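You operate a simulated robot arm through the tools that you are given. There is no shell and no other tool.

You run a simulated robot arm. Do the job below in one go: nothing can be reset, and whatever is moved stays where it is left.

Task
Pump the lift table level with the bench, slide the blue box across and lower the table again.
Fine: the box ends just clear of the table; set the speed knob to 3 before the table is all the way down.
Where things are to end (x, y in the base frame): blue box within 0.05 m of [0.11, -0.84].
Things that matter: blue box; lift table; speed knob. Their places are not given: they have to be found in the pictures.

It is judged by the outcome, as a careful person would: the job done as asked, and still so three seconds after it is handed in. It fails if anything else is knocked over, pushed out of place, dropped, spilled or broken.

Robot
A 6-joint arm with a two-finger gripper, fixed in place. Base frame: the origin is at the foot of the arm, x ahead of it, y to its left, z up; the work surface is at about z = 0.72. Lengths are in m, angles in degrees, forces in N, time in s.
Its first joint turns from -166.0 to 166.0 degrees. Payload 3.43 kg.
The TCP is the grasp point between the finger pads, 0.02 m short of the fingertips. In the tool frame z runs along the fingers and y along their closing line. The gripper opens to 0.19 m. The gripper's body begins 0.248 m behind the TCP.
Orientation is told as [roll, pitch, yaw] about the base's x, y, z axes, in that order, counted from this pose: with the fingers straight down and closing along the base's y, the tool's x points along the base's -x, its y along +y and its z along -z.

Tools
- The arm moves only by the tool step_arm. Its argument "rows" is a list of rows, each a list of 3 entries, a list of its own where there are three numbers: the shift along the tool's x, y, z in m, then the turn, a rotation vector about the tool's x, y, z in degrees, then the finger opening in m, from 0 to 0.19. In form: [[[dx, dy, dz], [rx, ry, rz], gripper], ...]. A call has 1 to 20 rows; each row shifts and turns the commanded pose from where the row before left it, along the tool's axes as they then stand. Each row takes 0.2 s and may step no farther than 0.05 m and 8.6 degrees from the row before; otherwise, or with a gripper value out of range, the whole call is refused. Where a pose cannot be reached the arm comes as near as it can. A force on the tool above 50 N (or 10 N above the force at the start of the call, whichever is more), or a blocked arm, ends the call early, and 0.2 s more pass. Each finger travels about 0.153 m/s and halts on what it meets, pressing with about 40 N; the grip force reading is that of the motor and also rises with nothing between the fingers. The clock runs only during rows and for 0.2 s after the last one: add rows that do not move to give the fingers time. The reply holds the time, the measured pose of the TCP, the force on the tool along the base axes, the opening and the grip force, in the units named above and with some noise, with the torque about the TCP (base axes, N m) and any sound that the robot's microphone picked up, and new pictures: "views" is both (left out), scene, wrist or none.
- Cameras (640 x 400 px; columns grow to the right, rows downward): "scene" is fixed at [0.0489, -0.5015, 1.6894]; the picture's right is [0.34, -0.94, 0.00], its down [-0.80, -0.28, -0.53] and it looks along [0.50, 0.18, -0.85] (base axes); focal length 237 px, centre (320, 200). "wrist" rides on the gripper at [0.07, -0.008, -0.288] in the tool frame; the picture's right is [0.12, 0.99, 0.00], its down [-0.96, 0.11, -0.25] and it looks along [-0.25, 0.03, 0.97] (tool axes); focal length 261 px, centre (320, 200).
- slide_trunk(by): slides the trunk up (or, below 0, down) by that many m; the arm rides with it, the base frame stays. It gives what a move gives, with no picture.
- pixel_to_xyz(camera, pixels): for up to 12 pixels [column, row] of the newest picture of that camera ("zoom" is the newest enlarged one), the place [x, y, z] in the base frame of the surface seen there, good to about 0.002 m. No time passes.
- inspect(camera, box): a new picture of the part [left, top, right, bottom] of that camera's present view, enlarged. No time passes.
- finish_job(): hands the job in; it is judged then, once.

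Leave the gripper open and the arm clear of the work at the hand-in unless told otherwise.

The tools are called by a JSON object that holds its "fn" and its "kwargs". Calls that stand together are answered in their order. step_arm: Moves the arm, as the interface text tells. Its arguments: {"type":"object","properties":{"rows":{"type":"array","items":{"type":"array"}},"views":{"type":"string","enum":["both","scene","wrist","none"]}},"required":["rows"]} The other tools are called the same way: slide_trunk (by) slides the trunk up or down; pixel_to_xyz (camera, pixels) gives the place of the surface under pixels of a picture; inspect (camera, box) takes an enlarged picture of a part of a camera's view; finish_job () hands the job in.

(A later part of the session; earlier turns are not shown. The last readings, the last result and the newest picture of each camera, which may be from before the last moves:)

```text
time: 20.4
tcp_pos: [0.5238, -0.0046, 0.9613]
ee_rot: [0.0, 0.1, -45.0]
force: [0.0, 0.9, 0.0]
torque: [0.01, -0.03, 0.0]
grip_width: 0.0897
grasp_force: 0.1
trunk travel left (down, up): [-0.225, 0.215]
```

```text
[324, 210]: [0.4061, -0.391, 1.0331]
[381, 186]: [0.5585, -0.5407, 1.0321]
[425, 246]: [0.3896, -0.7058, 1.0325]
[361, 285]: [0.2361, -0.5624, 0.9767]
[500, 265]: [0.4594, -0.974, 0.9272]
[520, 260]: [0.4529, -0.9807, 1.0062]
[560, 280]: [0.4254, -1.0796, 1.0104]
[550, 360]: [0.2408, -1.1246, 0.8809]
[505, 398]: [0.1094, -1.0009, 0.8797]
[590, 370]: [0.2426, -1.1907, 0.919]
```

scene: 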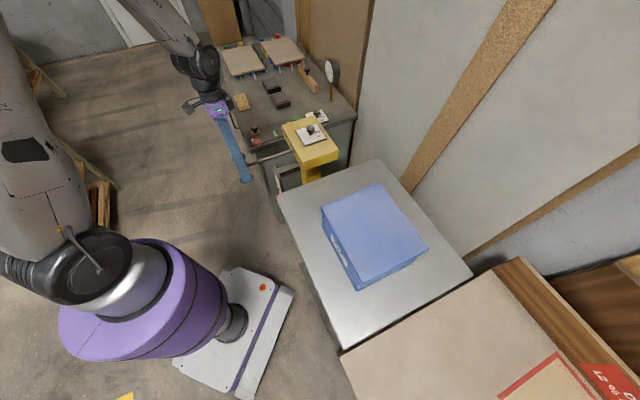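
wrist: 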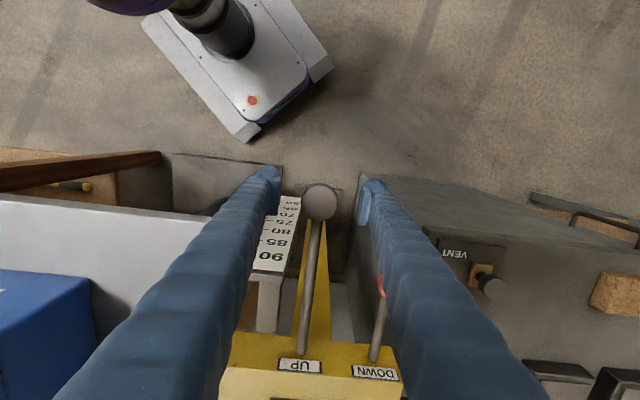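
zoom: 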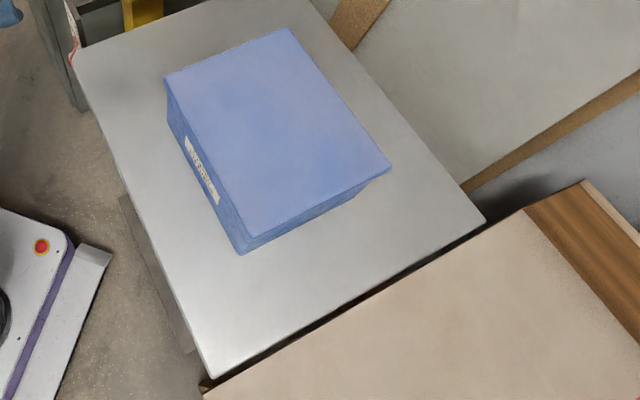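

Box centre is about (0.399,-0.547) and its back face is square to the push direction. The push is straight along (-0.707,-0.707) for about 0.41 m. The gap between table and bench is about 1.4 cm. I'll raise the arm clear of the lever and move across to above the spot behind the box, at about (0.522,-0.424).

{"fn": "step_arm", "kwargs": {"rows": [[[0, 0, -0.048], [0, 0, 0], 0.09], [[0, 0, -0.048], [0, 0, 0], 0.09], [[0, 0, -0.048], [0, 0, 0], 0.09], [[0, 0, -0.048], [0, 0, 0], 0.09], [[0, 0, -0.048], [0, 0, 0], 0.09], [[-0.0328, -0.0331, 0], [0, 0, 0], 0.09], [[-0.0328, -0.0331, 0], [0, 0, 0], 0.09], [[-0.0328, -0.0331, 0], [0, 0, 0], 0.09], [[-0.0328, -0.0331, 0], [0, 0, 0], 0.09], [[-0.0328, -0.0331, 0], [0, 0, 0], 0.09], [[-0.0328, -0.0331, 0], [0, 0, 0], 0.09], [[-0.0328, -0.0331, 0], [0, 0, 0], 0.09], [[-0.0328, -0.0331, 0], [0, 0, 0], 0.09], [[-0.0328, -0.0331, 0], [0, 0, 0], 0.09], [[0, 0, 0], [0, 0, 0], 0.09]], "views": "none"}}

{"fn": "step_arm", "kwargs": {"rows": [[[0, 0, 0], [0, 0, 8.18], 0.12], [[0, 0, 0], [0, 0, 8.18], 0.12], [[0, 0, 0], [0, 0, 8.18], 0.12], [[0, 0, 0], [0, 0, 8.18], 0.12], [[0, 0, 0], [0, 0, 8.18], 0.12], [[0, 0, 0], [0, 0, 8.18], 0.12], [[0, 0, 0], [0, 0, 8.18], 0.12], [[0, 0, 0], [0, 0, 8.18], 0.12], [[0, 0, 0], [0, 0, 8.18], 0.12], [[0, 0, 0], [0, 0, 8.18], 0.12], [[0, 0, 0], [0, 0, 8.2], 0.12], [[0, 0, 0], [0, 0, 0], 0.12]]}}

```text
time: 23.6
tcp_pos: [0.5207, -0.422, 1.2005]
ee_rot: [0.0, 0.0, -45.0]
force: [-0.8, -0.9, -0.7]
torque: [0.12, -0.01, 0.0]
grip_width: 0.0901
grasp_force: 0.0
trunk travel left (down, up): [-0.225, 0.215]
```

```text
time: 26.2
tcp_pos: [0.5203, -0.4223, 1.2001]
ee_rot: [0.0, 0.0, -135.1]
force: [-0.1, -0.6, -0.6]
torque: [0.0, 0.0, 0.03]
grip_width: 0.1203
grasp_force: 0.0
trunk travel left (down, up): [-0.225, 0.215]
```

scene: 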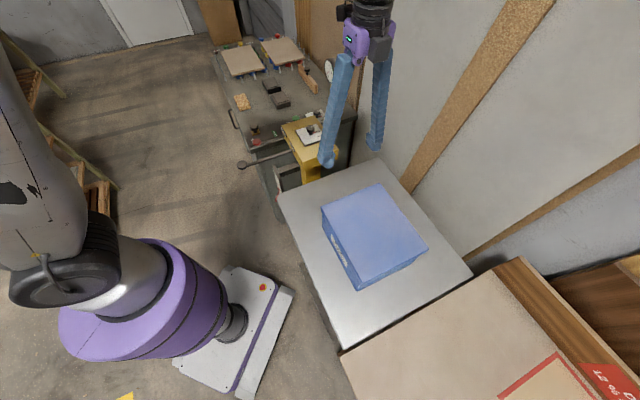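
wrist: 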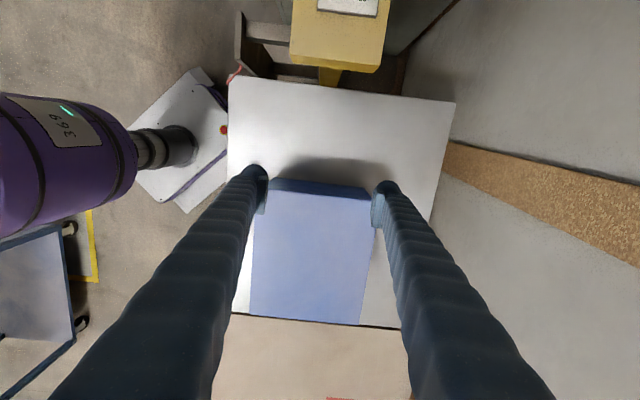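

The fingers straddle the space behind the box, at s≈0.069. I'll measure the box's top edge corners from the wrist view to confirm alignment.

{"fn": "pixel_to_xyz", "kwargs": {"camera": "wrist", "pixels": [[275, 195], [365, 201], [252, 315], [357, 322], [290, 183], [350, 189], [320, 192], [320, 178], [330, 325], [330, 317]]}}

{"fn": "inspect", "kwargs": {"camera": "wrist", "box": [220, 160, 420, 340]}}

```text
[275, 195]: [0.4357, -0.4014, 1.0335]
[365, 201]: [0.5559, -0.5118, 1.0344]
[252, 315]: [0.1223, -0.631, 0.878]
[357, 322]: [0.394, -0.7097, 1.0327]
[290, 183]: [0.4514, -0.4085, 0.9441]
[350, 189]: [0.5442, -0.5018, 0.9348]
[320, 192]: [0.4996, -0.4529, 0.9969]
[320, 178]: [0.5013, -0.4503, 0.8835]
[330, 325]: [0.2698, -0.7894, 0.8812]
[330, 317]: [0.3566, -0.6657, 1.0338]
```

```text
2.22 times, centred on (320, 250) of wrist
```

zoom: 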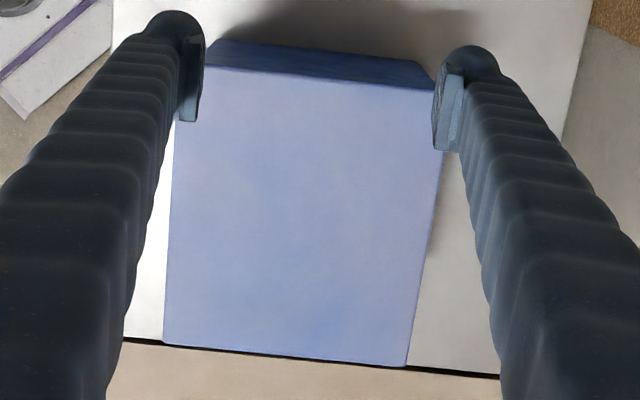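

The box's back face is at s≈0.03 along the push line, where s=(x+y)/√2, and it is square to the fingers. I'll back off 12 mm, centre laterally, then descend behind the box to about 5 cm above the table.

{"fn": "step_arm", "kwargs": {"rows": [[[0.012, 0.0035, 0], [0, 0, 0], 0.12], [[0, 0, 0.045], [0, 0, 0], 0.12], [[0, 0, 0.045], [0, 0, 0], 0.12], [[0, 0, 0.045], [0, 0, 0], 0.12], [[0, 0, 0.045], [0, 0, 0], 0.12], [[0, 0, 0.045], [0, 0, 0], 0.12], [[0, 0, 0.043], [0, 0, 0], 0.12], [[0, 0, 0], [0, 0, 0], 0.12]]}}

```text
time: 28.0
tcp_pos: [0.5307, -0.416, 0.9327]
ee_rot: [0.0, 0.1, -135.0]
force: [0.0, 0.1, -0.3]
torque: [0.08, 0.02, 0.0]
grip_width: 0.1202
grasp_force: 0.0
trunk travel left (down, up): [-0.225, 0.215]
```

scene: 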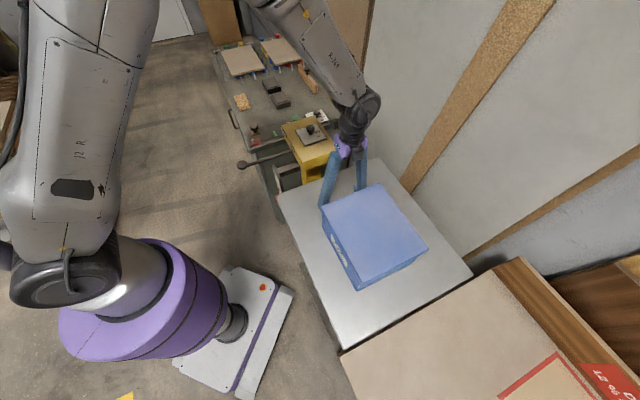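
wrist: 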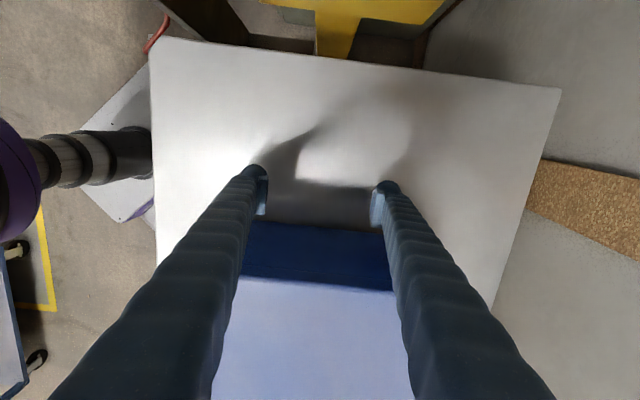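

The fingers are behind the box, 5 cm above the table, with no contact yet. I'll start the push slowly, 4.8 cm, to read the pushing force.

{"fn": "step_arm", "kwargs": {"rows": [[[-0.012, 0, 0], [0, 0, 0], 0.12], [[-0.012, 0, 0], [0, 0, 0], 0.12], [[-0.012, 0, 0], [0, 0, 0], 0.12], [[-0.012, 0, 0], [0, 0, 0], 0.12]]}}

```text
time: 29.0
tcp_pos: [0.4985, -0.4509, 0.9332]
ee_rot: [0.0, -0.1, -135.0]
force: [0.5, 0.8, -1.0]
torque: [-0.03, 0.0, -0.03]
grip_width: 0.1201
grasp_force: 0.1
trunk travel left (down, up): [-0.225, 0.215]
```

scene: 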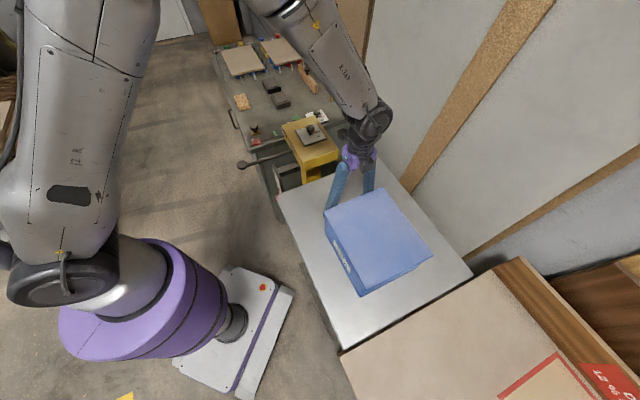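
wrist: 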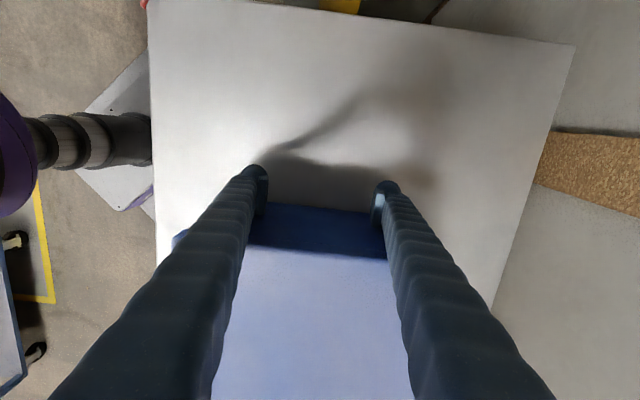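

The box slides easily. I'll continue the push at 2 cm per row for 20 cm, then check its alignment as it reaches the gap.

{"fn": "step_arm", "kwargs": {"rows": [[[-0.02, 0, 0], [0, 0, 0], 0.12], [[-0.02, 0, 0], [0, 0, 0], 0.12], [[-0.02, 0, 0], [0, 0, 0], 0.12], [[-0.02, 0, 0], [0, 0, 0], 0.12], [[-0.02, 0, 0], [0, 0, 0], 0.12], [[-0.02, 0, 0], [0, 0, 0], 0.12], [[-0.02, 0, 0], [0, 0, 0], 0.12], [[-0.02, 0, 0], [0, 0, 0], 0.12], [[-0.02, 0, 0], [0, 0, 0], 0.12], [[-0.02, 0, 0], [0, 0, 0], 0.12]]}}

```text
time: 31.2
tcp_pos: [0.3553, -0.5933, 0.9323]
ee_rot: [0.0, 0.0, -135.0]
force: [-0.4, -0.3, 0.0]
torque: [-0.02, 0.0, 0.03]
grip_width: 0.1203
grasp_force: 0.0
trunk travel left (down, up): [-0.225, 0.215]
```

scene: 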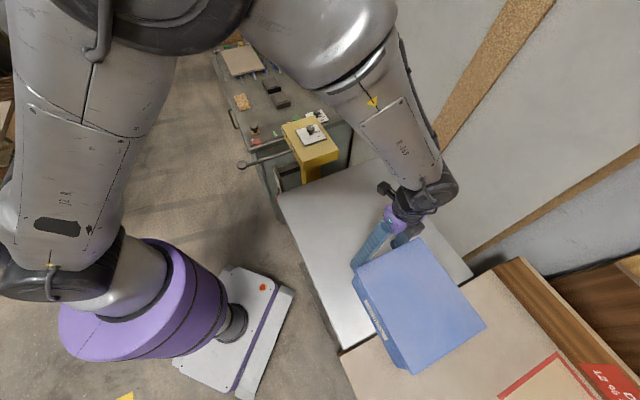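
wrist: 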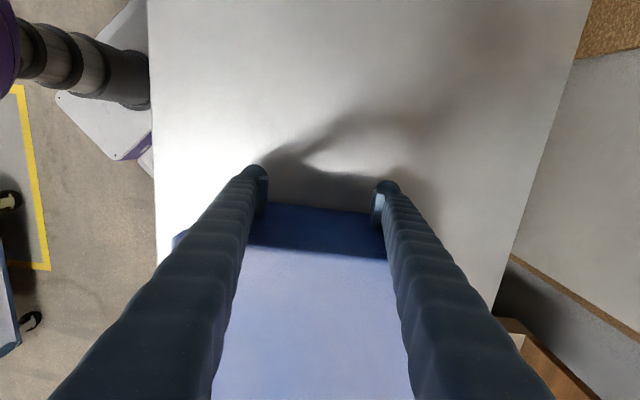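

The box crossed onto the bench without catching. The TCP is at s=-0.168 and the final s is about -0.369. I'll check the table and box heights, then push another 16 cm.

{"fn": "pixel_to_xyz", "kwargs": {"camera": "scene", "pixels": [[310, 240], [320, 270], [340, 310], [350, 200], [400, 300], [440, 320], [380, 270], [420, 350]]}}

{"fn": "step_arm", "kwargs": {"rows": [[[-0.02, 0, 0], [0, 0, 0], 0.12], [[-0.02, 0, 0], [0, 0, 0], 0.12], [[-0.02, 0, 0], [0, 0, 0], 0.12], [[-0.02, 0, 0], [0, 0, 0], 0.12], [[-0.02, 0, 0], [0, 0, 0], 0.12], [[-0.02, 0, 0], [0, 0, 0], 0.12], [[-0.02, 0, 0], [0, 0, 0], 0.12], [[-0.02, 0, 0], [0, 0, 0], 0.12], [[0, 0, 0], [0, 0, 0], 0.12]]}}

```text
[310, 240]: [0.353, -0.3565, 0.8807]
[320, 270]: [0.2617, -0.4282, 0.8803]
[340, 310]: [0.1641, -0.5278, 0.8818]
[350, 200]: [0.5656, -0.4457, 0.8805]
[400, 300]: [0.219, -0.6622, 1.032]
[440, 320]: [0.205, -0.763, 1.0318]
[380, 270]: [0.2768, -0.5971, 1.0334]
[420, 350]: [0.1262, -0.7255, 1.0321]
```

```text
time: 33.2
tcp_pos: [0.2431, -0.7062, 0.9331]
ee_rot: [0.0, 0.1, -135.0]
force: [1.4, 0.3, 0.8]
torque: [0.06, 0.09, -0.09]
grip_width: 0.1198
grasp_force: 0.1
trunk travel left (down, up): [-0.225, 0.215]
```

scene: 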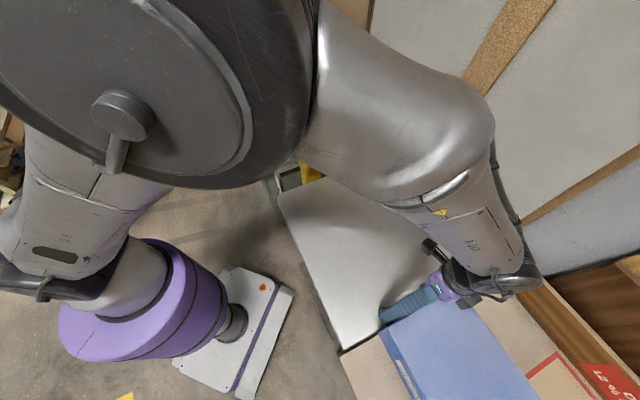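
wrist: 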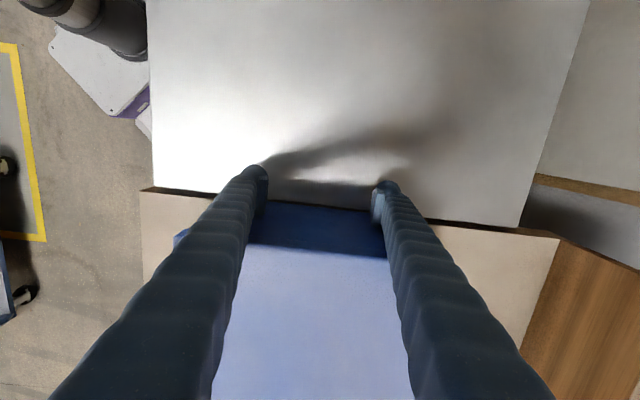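

The TCP is at s=-0.3275, with 4.1 cm to go. I'll finish slowly at 1 cm per row.

{"fn": "step_arm", "kwargs": {"rows": [[[-0.01, 0.0005, 0], [0, 0, 0], 0.12], [[-0.01, 0.0005, 0], [0, 0, 0], 0.12], [[-0.01, 0, 0], [0, 0, 0], 0.12], [[-0.01, 0, 0], [0, 0, 0], 0.12], [[0, 0, 0], [0, 0, 0], 0.12], [[0.01, 0, 0], [0, 0, 0], 0.12], [[0.02, 0, 0], [0, 0, 0], 0.12], [[0, 0, 0], [0, 0, 0], 0.12]]}}

{"fn": "pixel_to_xyz", "kwargs": {"camera": "wrist", "pixels": [[300, 240], [360, 245], [300, 260], [360, 265], [300, 280], [360, 285], [320, 300], [320, 380]]}}

```text
time: 35.0
tcp_pos: [0.237, -0.7129, 0.9329]
ee_rot: [0.1, 0.1, -135.1]
force: [0.2, 0.5, -0.1]
torque: [-0.03, 0.01, 0.01]
grip_width: 0.1201
grasp_force: 0.0
trunk travel left (down, up): [-0.225, 0.215]
```

scene: 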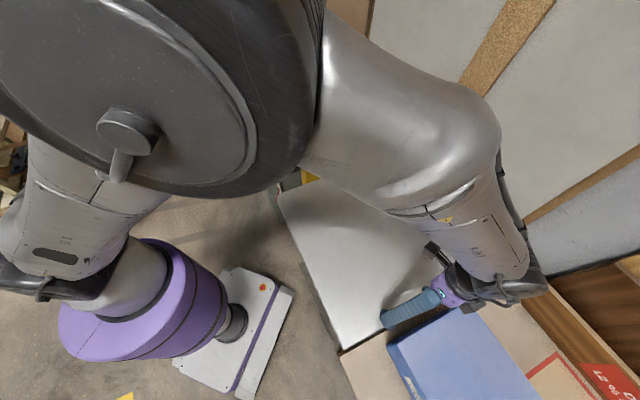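
wrist: 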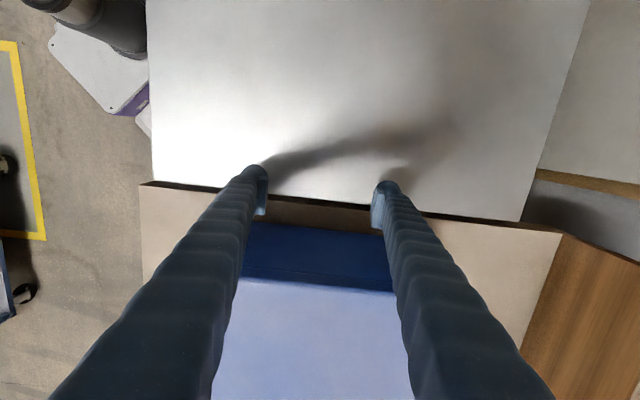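

```text
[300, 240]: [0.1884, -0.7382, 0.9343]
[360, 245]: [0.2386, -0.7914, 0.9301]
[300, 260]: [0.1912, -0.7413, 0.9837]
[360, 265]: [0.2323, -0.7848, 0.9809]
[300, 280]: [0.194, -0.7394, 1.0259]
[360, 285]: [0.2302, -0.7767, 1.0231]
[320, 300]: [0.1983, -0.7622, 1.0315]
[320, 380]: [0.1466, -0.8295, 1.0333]
```

The box's back face is at s≈-0.390 and square, which puts its centre at about (0.11,-0.84). It is clear of the table edge by about 4 cm. I'll back away and rise. Then I'll check the free space around the speed knob.

{"fn": "step_arm", "kwargs": {"rows": [[[0.04, 0, 0], [0, 0, 0], 0.12], [[0.04, 0, 0], [0, 0, 0], 0.12], [[0, 0, -0.045], [0, 0, 0], 0.12], [[0, 0, -0.045], [0, 0, 0], 0.12], [[0, 0, -0.045], [0, 0, 0], 0.12], [[0, 0, -0.045], [0, 0, 0], 0.12], [[0, 0, -0.045], [0, 0, 0], 0.12], [[0, 0, -0.045], [0, 0, 0], 0.12], [[0.045, 0, 0], [0, 0, 0], 0.12], [[0.045, 0, 0], [0, 0, 0], 0.12], [[0.045, 0, 0], [0, 0, 0], 0.12], [[0.045, 0, 0], [0, 0, 0], 0.12], [[0.045, 0, 0], [0, 0, 0], 0.12], [[0.045, 0, 0], [0, 0, 0], 0.12], [[0, 0, 0], [0, 0, 0], 0.12]]}}

```text
time: 38.2
tcp_pos: [0.4846, -0.4642, 1.2024]
ee_rot: [0.0, 0.0, -134.9]
force: [-0.2, 0.6, 0.6]
torque: [-0.1, 0.0, 0.0]
grip_width: 0.1199
grasp_force: 0.0
trunk travel left (down, up): [-0.225, 0.215]
```

scene: 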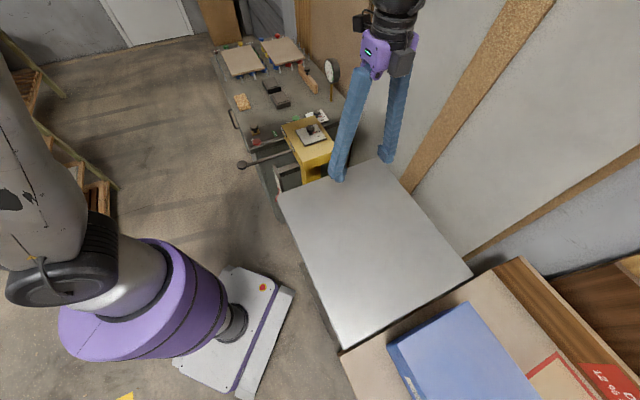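
wrist: 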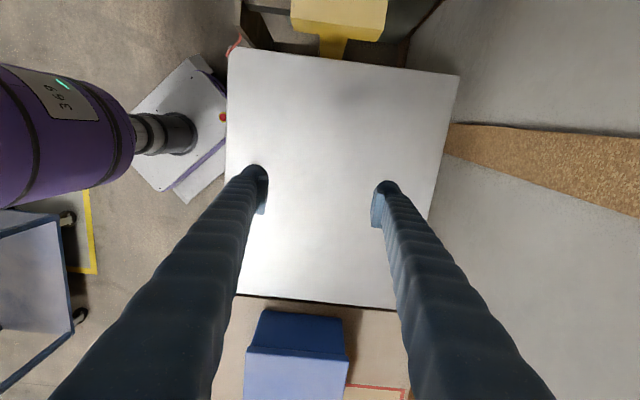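

{"fn": "pixel_to_xyz", "kwargs": {"camera": "scene", "pixels": [[464, 302], [390, 345], [415, 399], [430, 320], [440, 100], [470, 200], [385, 120], [333, 70], [395, 200], [500, 340]]}}

{"fn": "pixel_to_xyz", "kwargs": {"camera": "wrist", "pixels": [[262, 311], [342, 318], [248, 352], [344, 360], [246, 398], [345, 398], [300, 335], [320, 299], [320, 307]]}}

{"fn": "inspect", "kwargs": {"camera": "wrist", "box": [220, 280, 420, 400]}}

```text
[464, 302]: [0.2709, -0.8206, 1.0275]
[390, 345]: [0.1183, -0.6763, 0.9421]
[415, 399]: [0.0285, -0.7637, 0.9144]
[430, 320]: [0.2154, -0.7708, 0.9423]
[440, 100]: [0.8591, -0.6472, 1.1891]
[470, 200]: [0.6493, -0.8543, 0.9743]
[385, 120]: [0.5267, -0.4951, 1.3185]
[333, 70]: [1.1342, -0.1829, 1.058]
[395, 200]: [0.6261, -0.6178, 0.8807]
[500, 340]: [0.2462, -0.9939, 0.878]
```

```text
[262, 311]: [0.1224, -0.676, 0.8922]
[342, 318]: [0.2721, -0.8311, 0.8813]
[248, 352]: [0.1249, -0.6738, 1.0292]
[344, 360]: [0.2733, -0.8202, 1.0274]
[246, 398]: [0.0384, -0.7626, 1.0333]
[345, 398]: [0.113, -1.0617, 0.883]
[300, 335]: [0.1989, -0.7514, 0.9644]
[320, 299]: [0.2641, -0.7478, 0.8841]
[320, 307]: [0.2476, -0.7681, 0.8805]
```

```text
3.20 times, centred on (320, 340) of wrist
```

zoom: 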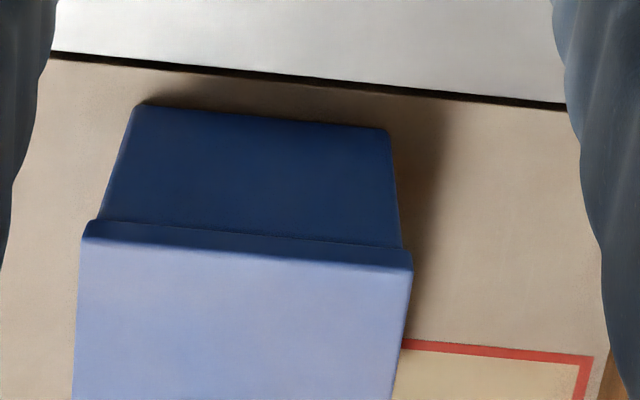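

The box rests at about (0.111,-0.835), square and clear of the table by about 3.8 cm. Next is the speed knob. I'll turn the gripper back 90° and move over the knob at (0.748,-0.211), staying at z=1.2, to look at the dial from above.

{"fn": "step_arm", "kwargs": {"rows": [[[0, 0, 0], [0, 0, -8.18], 0.12], [[0, 0, 0], [0, 0, -8.18], 0.12], [[0, 0, 0], [0, 0, -8.18], 0.12], [[0, 0, 0], [0, 0, -8.18], 0.12], [[0, 0, 0], [0, 0, -8.18], 0.12], [[0, 0, 0], [0, 0, -8.18], 0.12], [[0, 0, 0], [0, 0, -8.18], 0.12], [[0, 0, 0], [0, 0, -8.18], 0.12], [[0, 0, 0], [0, 0, -8.18], 0.12], [[0, 0, 0], [0, 0, -8.18], 0.12], [[0, 0, 0], [0, 0, -8.2], 0.12], [[-0.0009, 0.0457, 0], [0, 0, 0], 0.12], [[-0.0009, 0.0457, 0], [0, 0, 0], 0.12], [[-0.0009, 0.0457, 0], [0, 0, 0], 0.12], [[-0.0009, 0.0457, 0], [0, 0, 0], 0.1], [[-0.0009, 0.0457, 0], [0, 0, 0], 0.08], [[-0.0009, 0.0457, 0], [0, 0, 0], 0.08], [[-0.0009, 0.0457, 0], [0, 0, 0], 0.08], [[-0.0009, 0.0457, 0], [0, 0, 0], 0.08], [[0, 0, 0], [0, 0, 0], 0.08]]}}

{"fn": "inspect", "kwargs": {"camera": "wrist", "box": [250, 130, 390, 270]}}

```text
time: 42.4
tcp_pos: [0.7468, -0.211, 1.2026]
ee_rot: [0.0, 0.0, -45.1]
force: [0.2, 0.5, -0.4]
torque: [-0.08, -0.02, 0.01]
grip_width: 0.0802
grasp_force: 0.0
trunk travel left (down, up): [-0.225, 0.215]
```

scene: 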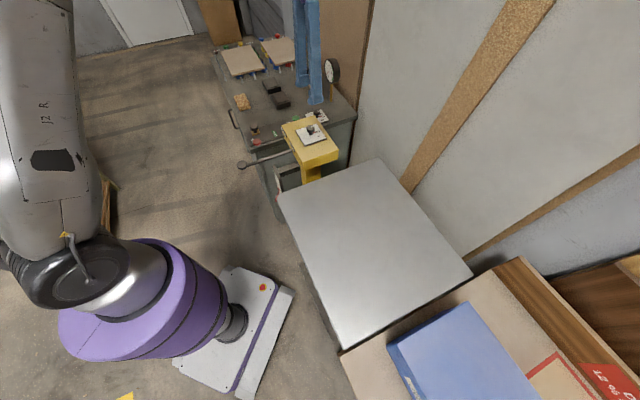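
wrist: 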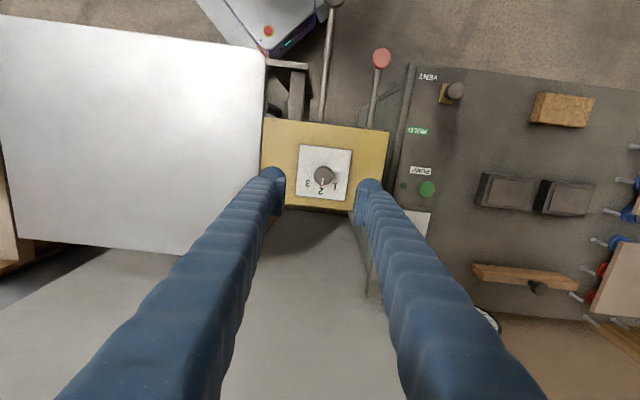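

```text
2.86 times, centred on (320, 200) of wrist
```

zoom: 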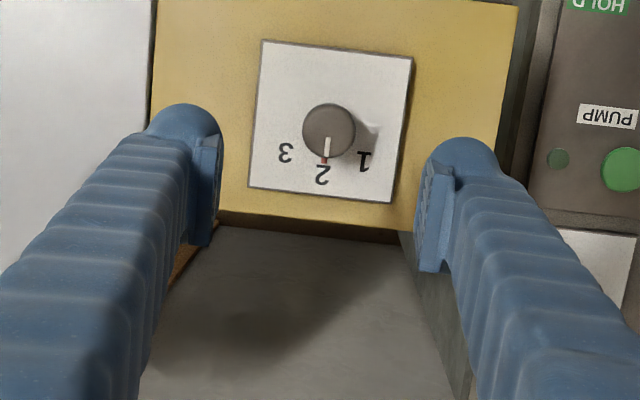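

The dial is clear from above. The pointer is at 2, with 3 to the left and 1 to the right in the picture. I'll measure the knob centre and the numerals.

{"fn": "pixel_to_xyz", "kwargs": {"camera": "zoom", "pixels": [[329, 131], [303, 131], [355, 131], [329, 105], [287, 152], [323, 175], [364, 161], [262, 42], [412, 57], [248, 186], [392, 203], [327, 158]]}}

{"fn": "inspect", "kwargs": {"camera": "wrist", "box": [295, 140, 355, 205]}}

```text
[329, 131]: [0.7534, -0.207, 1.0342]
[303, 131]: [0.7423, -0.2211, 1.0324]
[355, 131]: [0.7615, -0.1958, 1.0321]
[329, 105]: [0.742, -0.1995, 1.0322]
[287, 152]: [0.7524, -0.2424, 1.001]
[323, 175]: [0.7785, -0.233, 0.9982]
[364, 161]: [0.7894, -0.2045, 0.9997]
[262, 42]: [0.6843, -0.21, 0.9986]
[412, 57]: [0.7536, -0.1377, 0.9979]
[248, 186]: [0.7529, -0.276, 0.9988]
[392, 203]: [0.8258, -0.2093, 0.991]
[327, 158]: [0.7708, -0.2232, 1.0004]
```

```text
6.15 times, centred on (325, 172) of wrist
```

zoom: 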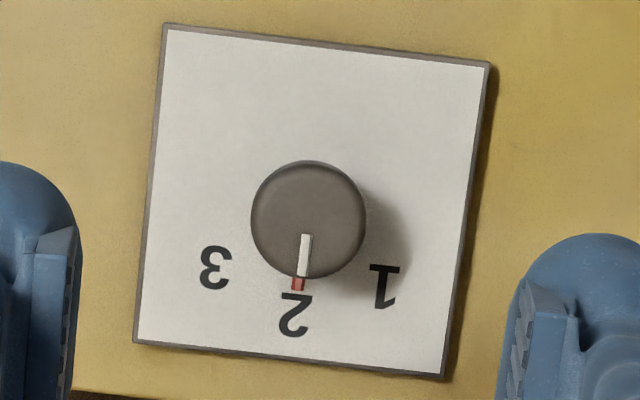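

Step from 2 to 3 is about 48° clockwise seen from above, which is +48° about the tool's z. The knob centre is about (0.751,-0.209) and its top is at 1.034. I'll centre over it, descend to just above and check the centring.

{"fn": "step_arm", "kwargs": {"rows": [[[-0.0018, 0.0042, 0.0], [0, 0, 0], 0.08], [[0, 0, 0.04], [0, 0, 0], 0.07], [[0, 0, 0.04], [0, 0, 0], 0.07], [[0, 0, 0.03], [0, 0, 0], 0.07], [[0, 0, 0], [0, 0, 0], 0.07]]}}

{"fn": "inspect", "kwargs": {"camera": "wrist", "box": [260, 130, 380, 260]}}

```text
time: 43.6
tcp_pos: [0.7509, -0.2105, 1.0926]
ee_rot: [0.0, 0.0, -45.0]
force: [-0.2, 0.7, -0.1]
torque: [0.02, 0.01, 0.01]
grip_width: 0.0699
grasp_force: 0.0
trunk travel left (down, up): [-0.225, 0.215]
```

scene: 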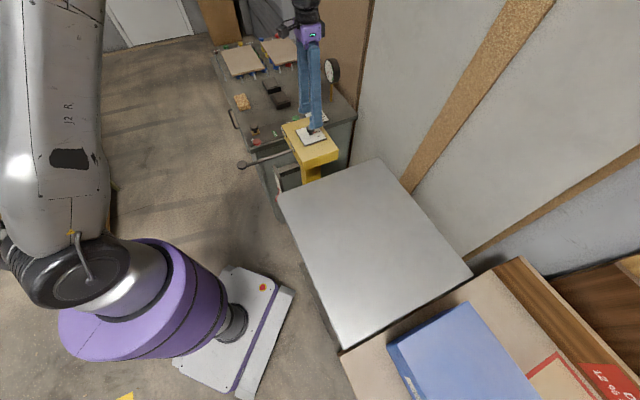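
wrist: 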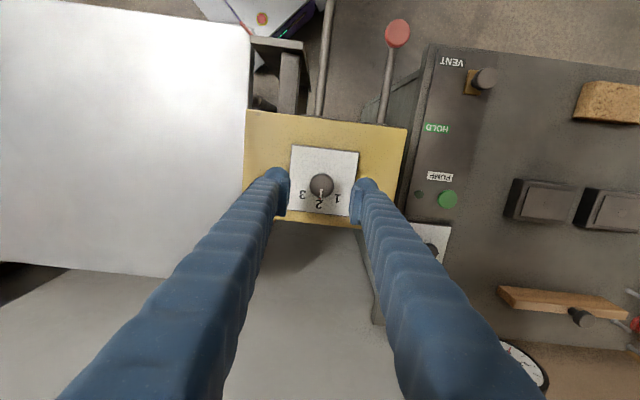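

```text
3.08 times, centred on (320, 195) of wrist
```

zoom: 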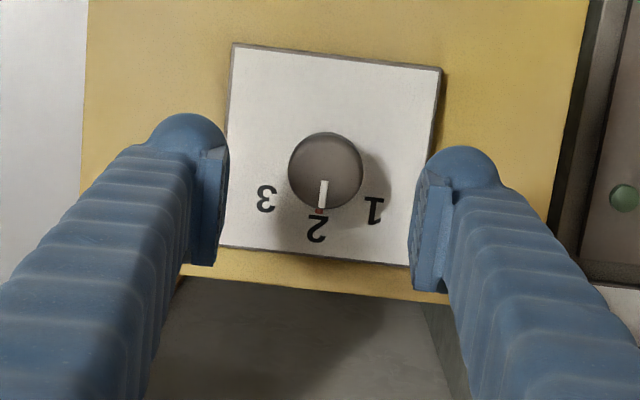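

The knob is about 3 mm toward the right finger. I'll shift +3 mm in the tool's y, go down to z≈1.027, and close on the knob.

{"fn": "step_arm", "kwargs": {"rows": [[[0, 0.003, 0.02], [0, 0, 0], 0.07], [[0, 0, 0.025], [0, 0, 0], 0.07], [[0, 0, 0.02], [0, 0, 0], 0.07], [[0, 0, 0], [0, 0, 0], 0.07]]}}

{"fn": "inspect", "kwargs": {"camera": "wrist", "box": [260, 130, 380, 260]}}

```text
time: 44.6
tcp_pos: [0.7558, -0.2091, 1.0263]
ee_rot: [0.0, 0.1, -45.0]
force: [0.3, -0.4, 0.2]
torque: [0.03, -0.04, -0.02]
grip_width: 0.0697
grasp_force: 0.1
trunk travel left (down, up): [-0.225, 0.215]
```

scene: 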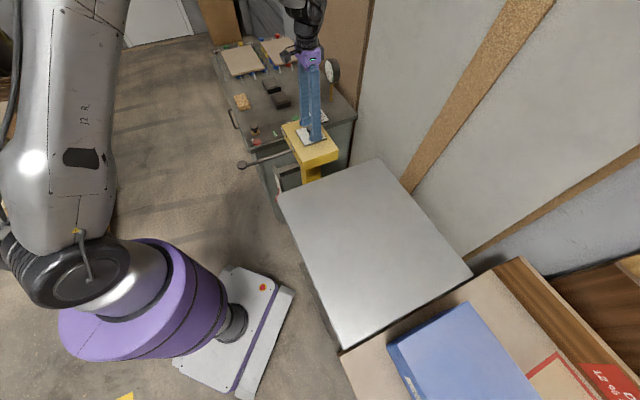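
wrist: 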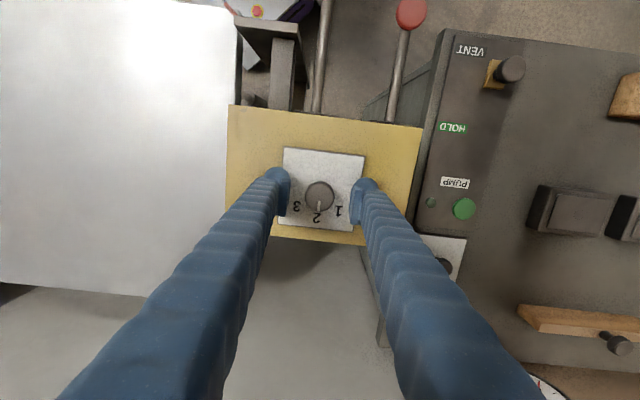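

```text
3.08 times, centred on (320, 195) of wrist
```

zoom: 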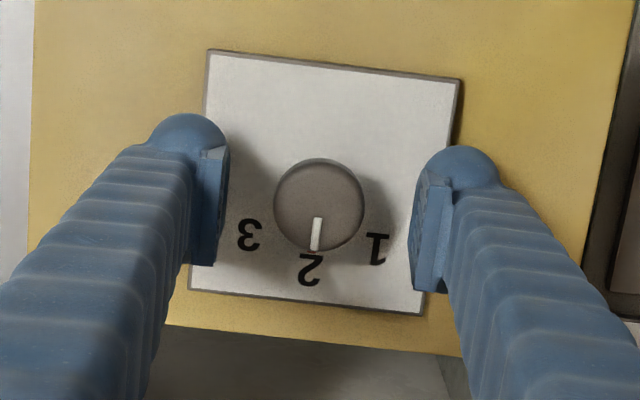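

The knob is centred between the fingertips. I'll close on it.

{"fn": "step_arm", "kwargs": {"rows": [[[0, 0, 0], [0, 0, 0], 0.04], [[0, 0, 0], [0, 0, 0], 0.02], [[0, 0, 0], [0, 0, 0], 0.02], [[0, 0, 0], [0, 0, 0], 0.02]]}}

{"fn": "inspect", "kwargs": {"camera": "wrist", "box": [260, 130, 380, 260]}}

```text
time: 45.6
tcp_pos: [0.754, -0.2087, 1.0231]
ee_rot: [-0.3, 0.3, -45.0]
force: [-8.7, -1.0, -39.3]
torque: [-0.29, -0.34, 0.01]
grip_width: 0.0301
grasp_force: 45.0
trunk travel left (down, up): [-0.225, 0.215]
```

scene: 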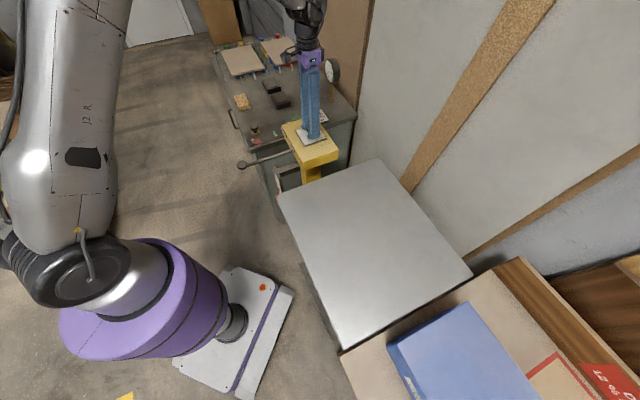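
wrist: 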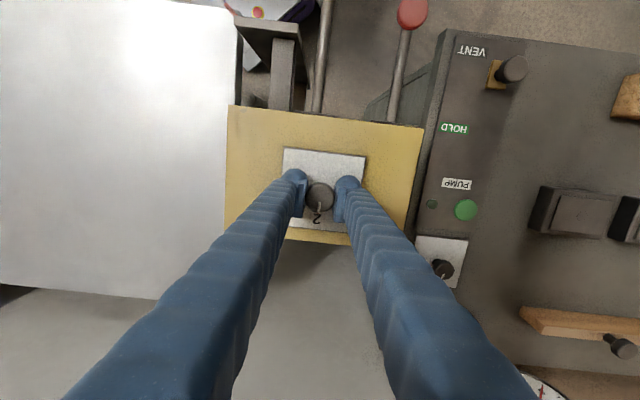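

```text
3.08 times, centred on (320, 195) of wrist
```

zoom: 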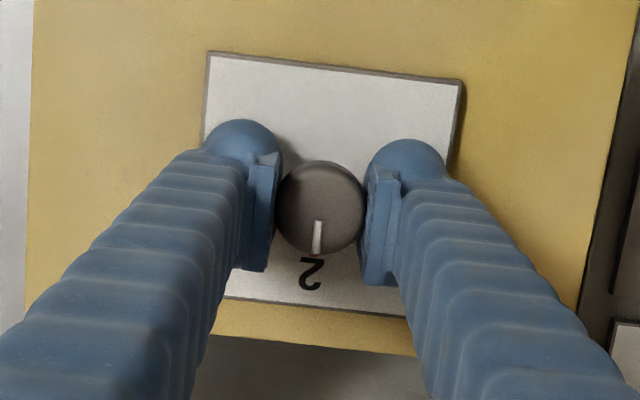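

The grip pulled the tool down about 3 mm, and I read -39 N in z. I'll ease the commanded height down 3 mm to relieve it before turning.

{"fn": "step_arm", "kwargs": {"rows": [[[0, 0, 0.0015], [0, 0, 0], 0.02], [[0, 0, 0.0015], [0, 0, 0], 0.02], [[0, 0, 0], [0, 0, 0], 0.02]], "views": "none"}}

```text
time: 46.4
tcp_pos: [0.7534, -0.2096, 1.0223]
ee_rot: [0.0, 0.1, -45.0]
force: [-21.8, -2.9, -26.6]
torque: [0.14, 0.14, 0.03]
grip_width: 0.03
grasp_force: 45.0
trunk travel left (down, up): [-0.225, 0.215]
```

The z force eased to -27 N and there is a side pull of about -22 N in x. I'll nudge the commanded pose to relieve both.

{"fn": "step_arm", "kwargs": {"rows": [[[0.001, -0.0015, 0.0015], [0, 0, 0], 0.02], [[0.001, -0.001, 0.0015], [0, 0, 0], 0.02], [[0, 0, 0], [0, 0, 0], 0.02]], "views": "none"}}

```text
time: 47.2
tcp_pos: [0.7541, -0.2096, 1.0229]
ee_rot: [0.1, -0.2, -45.1]
force: [-1.1, -1.8, 2.7]
torque: [-0.01, 0.04, -0.01]
grip_width: 0.0297
grasp_force: 45.0
trunk travel left (down, up): [-0.225, 0.215]
```

The forces are near zero with the knob firmly held. I'll turn the tool +48° about its z, clockwise seen from above, in 8° steps.

{"fn": "step_arm", "kwargs": {"rows": [[[0, 0, 0], [0, 0, 8], 0.02], [[0, 0, 0], [0, 0, 8], 0.02], [[0, 0, 0], [0, 0, 8], 0.02], [[0, 0, 0], [0, 0, 8], 0.02], [[0, 0, 0], [0, 0, 8], 0.02], [[0, 0, 0], [0, 0, 8], 0.02], [[0, 0, 0], [0, 0, 0], 0.02]]}}

{"fn": "inspect", "kwargs": {"camera": "wrist", "box": [260, 130, 380, 260]}}

{"fn": "inspect", "kwargs": {"camera": "scene", "box": [290, 110, 340, 160]}}

```text
time: 48.8
tcp_pos: [0.7537, -0.21, 1.0236]
ee_rot: [0.2, 0.0, -93.1]
force: [18.2, -10.8, 29.5]
torque: [-0.03, -0.11, -0.05]
grip_width: 0.0296
grasp_force: 45.1
trunk travel left (down, up): [-0.225, 0.215]
```

scene: 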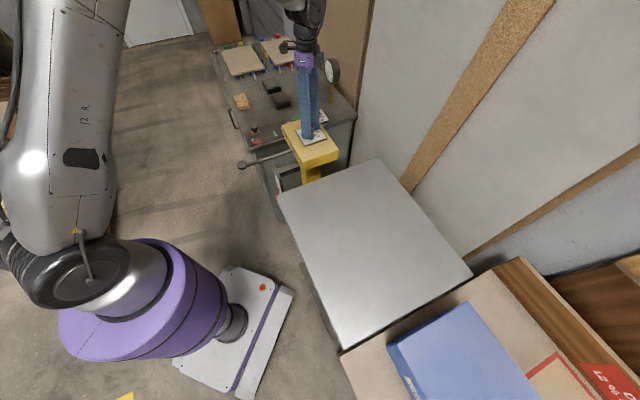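
wrist: 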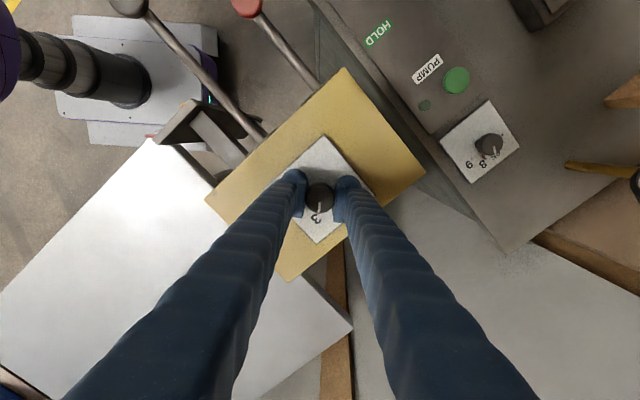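

```text
3.08 times, centred on (320, 195) of wrist
```

zoom: 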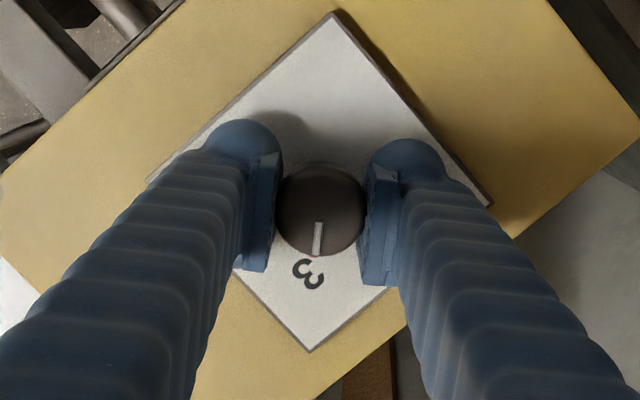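

```text
8.00 times, centred on (315, 135) of scene
```

zoom: 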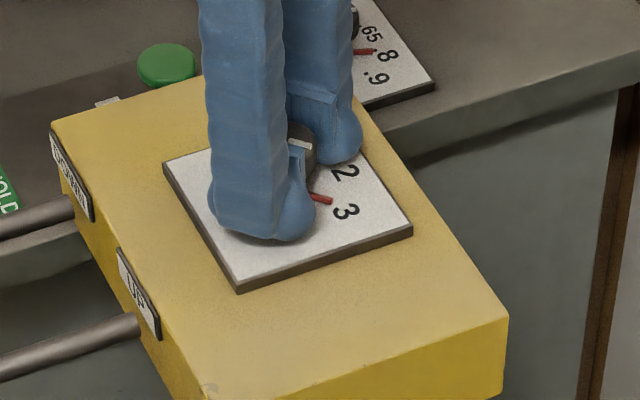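

The pointer now lines up with 3 in both views. I'll relieve the leftover forces, then open the fingers and rise to verify the dial.

{"fn": "step_arm", "kwargs": {"rows": [[[-0.001, 0.002, -0.002], [0, 0, 0], 0.02], [[0, 0.001, -0.002], [0, 0, 0], 0.02], [[0, 0, 0], [0, 0, 0], 0.02]], "views": "none"}}

```text
time: 49.6
tcp_pos: [0.7535, -0.2089, 1.0226]
ee_rot: [-0.3, 0.0, -93.1]
force: [5.2, -3.3, -4.7]
torque: [-0.04, -0.03, -0.03]
grip_width: 0.0298
grasp_force: 45.1
trunk travel left (down, up): [-0.225, 0.215]
```

The forces are small now. I'll open the fingers and rise 7 cm to look at the dial.

{"fn": "step_arm", "kwargs": {"rows": [[[0, 0, 0], [0, 0, 0], 0.05], [[0, 0, 0], [0, 0, 0], 0.07], [[0, 0, 0], [0, 0, 0], 0.07], [[0, 0, -0.03], [0, 0, 0], 0.07], [[0, 0, -0.04], [0, 0, 0], 0.07], [[0, 0, -0.04], [0, 0, 0], 0.07], [[0, 0, -0.04], [0, 0, 0], 0.07], [[0, 0, -0.03], [0, 0, 0], 0.07], [[0, 0, 0], [0, 0, 0], 0.07]]}}

{"fn": "inspect", "kwargs": {"camera": "wrist", "box": [290, 135, 350, 205]}}

{"fn": "inspect", "kwargs": {"camera": "scene", "box": [290, 110, 340, 160]}}

```text
time: 51.6
tcp_pos: [0.7546, -0.2098, 1.2052]
ee_rot: [-0.1, 0.0, -93.1]
force: [-0.5, 0.8, -0.8]
torque: [-0.03, -0.02, 0.01]
grip_width: 0.0698
grasp_force: 0.1
trunk travel left (down, up): [-0.225, 0.215]
```

scene: 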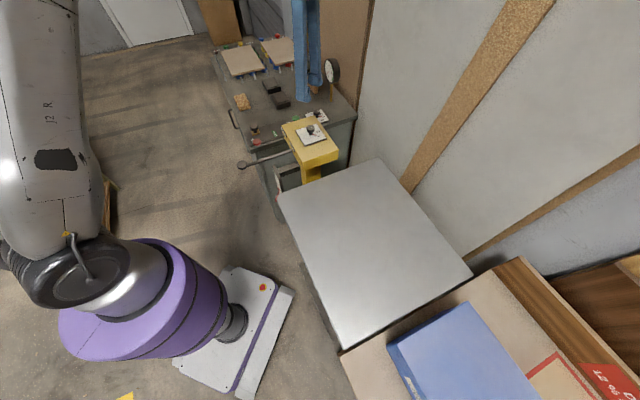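
wrist: 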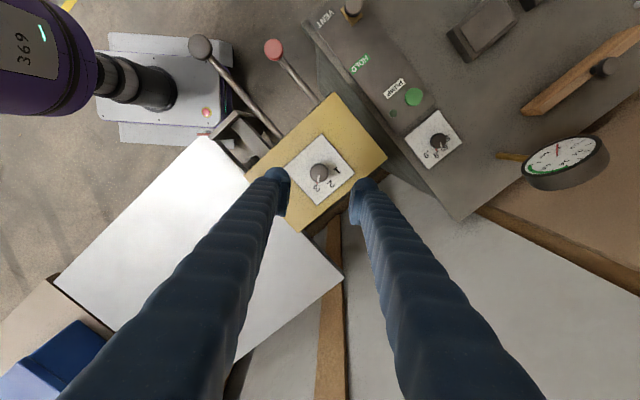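

```text
5.71 times, centred on (320, 170) of wrist
```

zoom: 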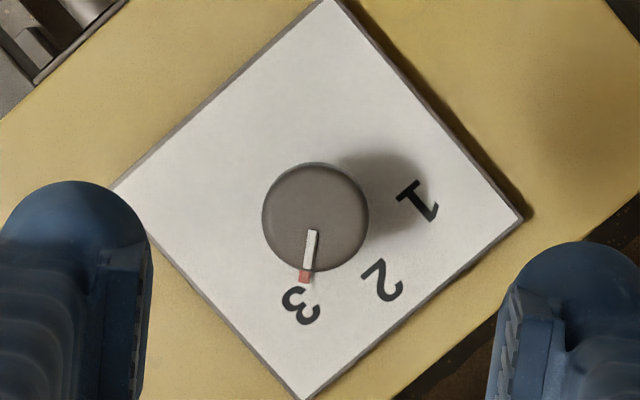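

```text
8.00 times, centred on (315, 135) of scene
```

zoom: 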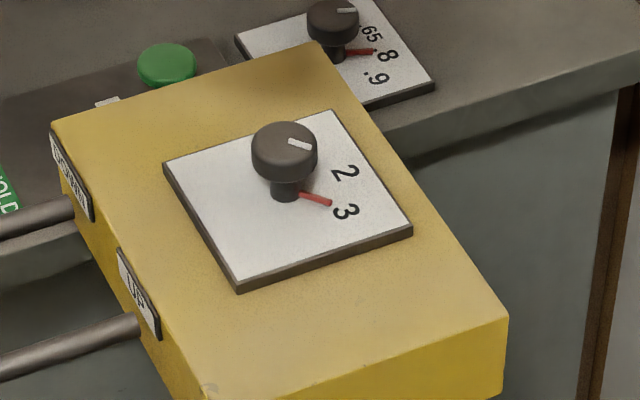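

The dial reads 3, with the red pointer right at the numeral. Next is the DOWN lever. I'll check the clearances around its red knob, including the bench edge, the VENT knob and the pump lever.

{"fn": "pixel_to_xyz", "kwargs": {"camera": "wrist", "pixels": [[274, 47], [281, 56], [295, 75], [315, 100], [309, 28], [330, 60], [355, 95], [353, 8], [349, 18], [322, 70], [199, 47], [395, 88]]}}

{"fn": "inspect", "kwargs": {"camera": "wrist", "box": [180, 0, 400, 140]}}

{"fn": "inspect", "kwargs": {"camera": "scene", "box": [230, 110, 300, 180]}}

```text
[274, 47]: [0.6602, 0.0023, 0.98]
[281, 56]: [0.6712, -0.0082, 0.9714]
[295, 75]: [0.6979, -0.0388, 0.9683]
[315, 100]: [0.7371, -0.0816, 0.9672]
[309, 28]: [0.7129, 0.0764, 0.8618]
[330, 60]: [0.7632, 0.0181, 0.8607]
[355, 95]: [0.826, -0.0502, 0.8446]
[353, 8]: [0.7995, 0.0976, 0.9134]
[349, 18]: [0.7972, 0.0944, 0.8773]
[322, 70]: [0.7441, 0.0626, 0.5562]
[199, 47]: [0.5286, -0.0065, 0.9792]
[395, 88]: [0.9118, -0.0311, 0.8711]
```

```text
2.86 times, centred on (290, 70) of wrist
```

zoom: 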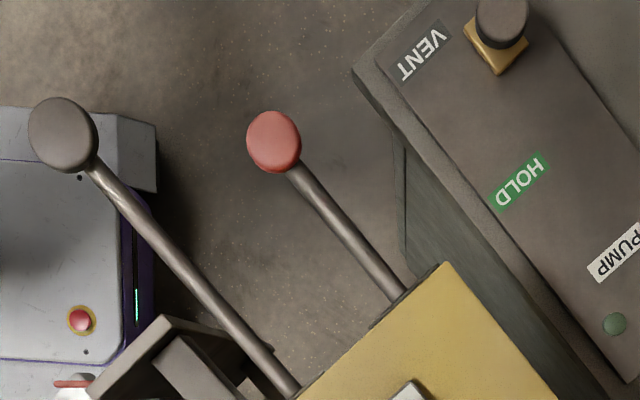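

```text
5.71 times, centred on (265, 145) of scene
```

zoom: 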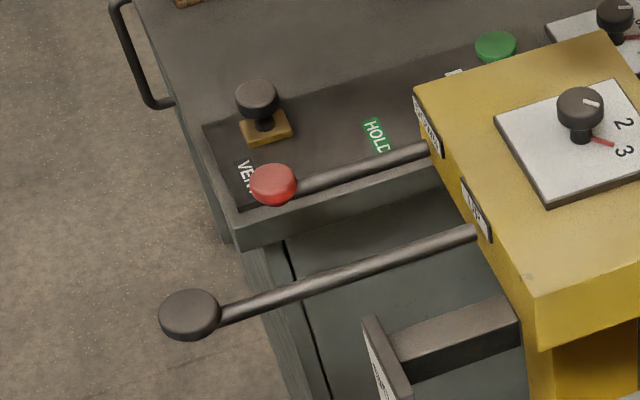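

The red knob is at about (0.658,0.001,0.967). The bench edge is 8 cm to one side and the pump lever 10 cm to the other, so there's room to grip it. I'll turn back to 45° and move above it.

{"fn": "step_arm", "kwargs": {"rows": [[[0, 0, 0], [0, 0, -8], 0.07], [[0, 0, 0], [0, 0, -8], 0.07], [[0, 0, 0], [0, 0, -8], 0.07], [[0, 0, 0], [0, 0, -8], 0.07], [[0, 0, 0], [0, 0, -8], 0.07], [[0, 0, 0], [0, 0, -8], 0.07], [[0.0433, 0.0161, 0], [0, 0, 0], 0.07], [[0.0433, 0.0161, 0], [0, 0, 0], 0.07], [[0.0433, 0.0161, 0], [0, 0, 0], 0.07], [[0.0433, 0.0161, 0], [0, 0, 0], 0.07], [[0.0433, 0.0161, 0], [0, 0, 0], 0.07], [[0, 0, 0.04], [0, 0, 0], 0.07], [[0, 0, 0.04], [0, 0, 0], 0.07], [[0, 0, 0.04], [0, 0, 0], 0.07], [[0, 0, 0.03], [0, 0, 0], 0.07], [[0, 0, 0], [0, 0, 0], 0.07]]}}

{"fn": "inspect", "kwargs": {"camera": "wrist", "box": [260, 130, 380, 260]}}

```text
time: 55.0
tcp_pos: [0.6578, -0.0003, 1.0556]
ee_rot: [0.1, -0.1, -45.0]
force: [0.9, -0.1, -0.7]
torque: [0.05, -0.01, -0.03]
grip_width: 0.0699
grasp_force: 0.1
trunk travel left (down, up): [-0.225, 0.215]
```

scene: 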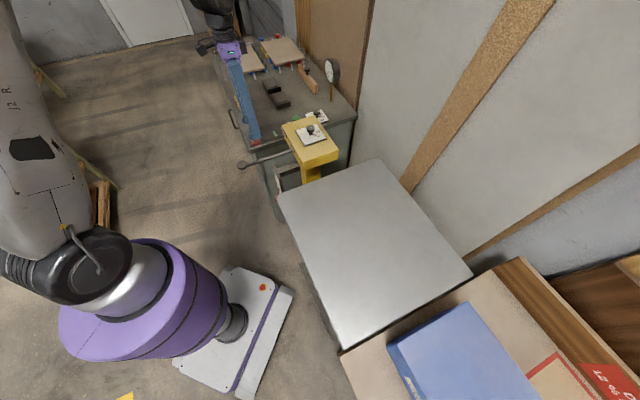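
wrist: 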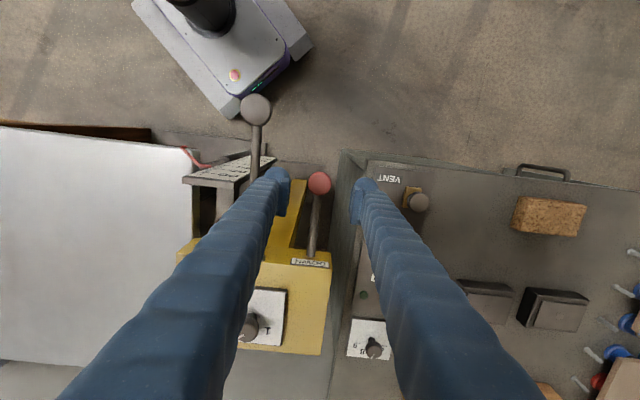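

```text
3.08 times, centred on (320, 195) of wrist
```

zoom: 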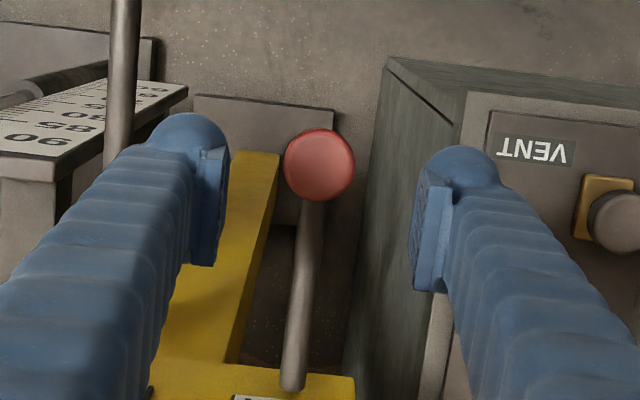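

The red knob is centred under the fingers. I'll descend to z≈0.967 and close on it.

{"fn": "step_arm", "kwargs": {"rows": [[[0, 0, 0.03], [0, 0, 0], 0.07], [[0, 0, 0.03], [0, 0, 0], 0.07], [[0, 0, 0.028], [0, 0, 0], 0.07], [[0, 0, 0], [0, 0, 0], 0.07], [[0, 0, 0], [0, 0, 0], 0.04], [[0, 0, 0], [0, 0, 0], 0.015], [[0, 0, 0], [0, 0, 0], 0.015]]}}

{"fn": "pixel_to_xyz", "kwargs": {"camera": "scene", "pixels": [[310, 240], [320, 270], [340, 310], [350, 200], [400, 250], [430, 260]]}}

```text
time: 56.6
tcp_pos: [0.659, -0.0004, 0.9669]
ee_rot: [-0.1, 0.1, -44.9]
force: [0.5, -2.3, -3.6]
torque: [0.25, 0.24, -0.04]
grip_width: 0.0298
grasp_force: 45.1
trunk travel left (down, up): [-0.225, 0.215]
```

scene: 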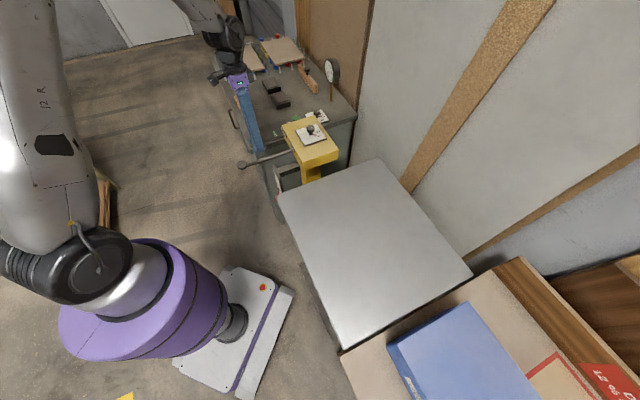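
wrist: 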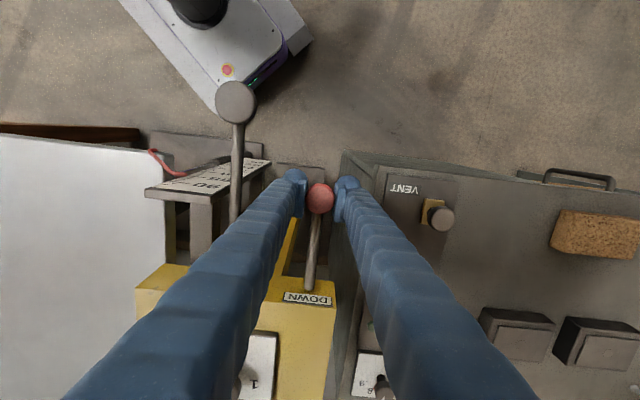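

```text
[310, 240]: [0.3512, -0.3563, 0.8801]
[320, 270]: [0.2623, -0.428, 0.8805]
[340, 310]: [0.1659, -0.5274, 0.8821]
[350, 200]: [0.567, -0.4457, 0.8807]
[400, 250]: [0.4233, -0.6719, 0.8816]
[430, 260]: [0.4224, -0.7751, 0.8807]
```

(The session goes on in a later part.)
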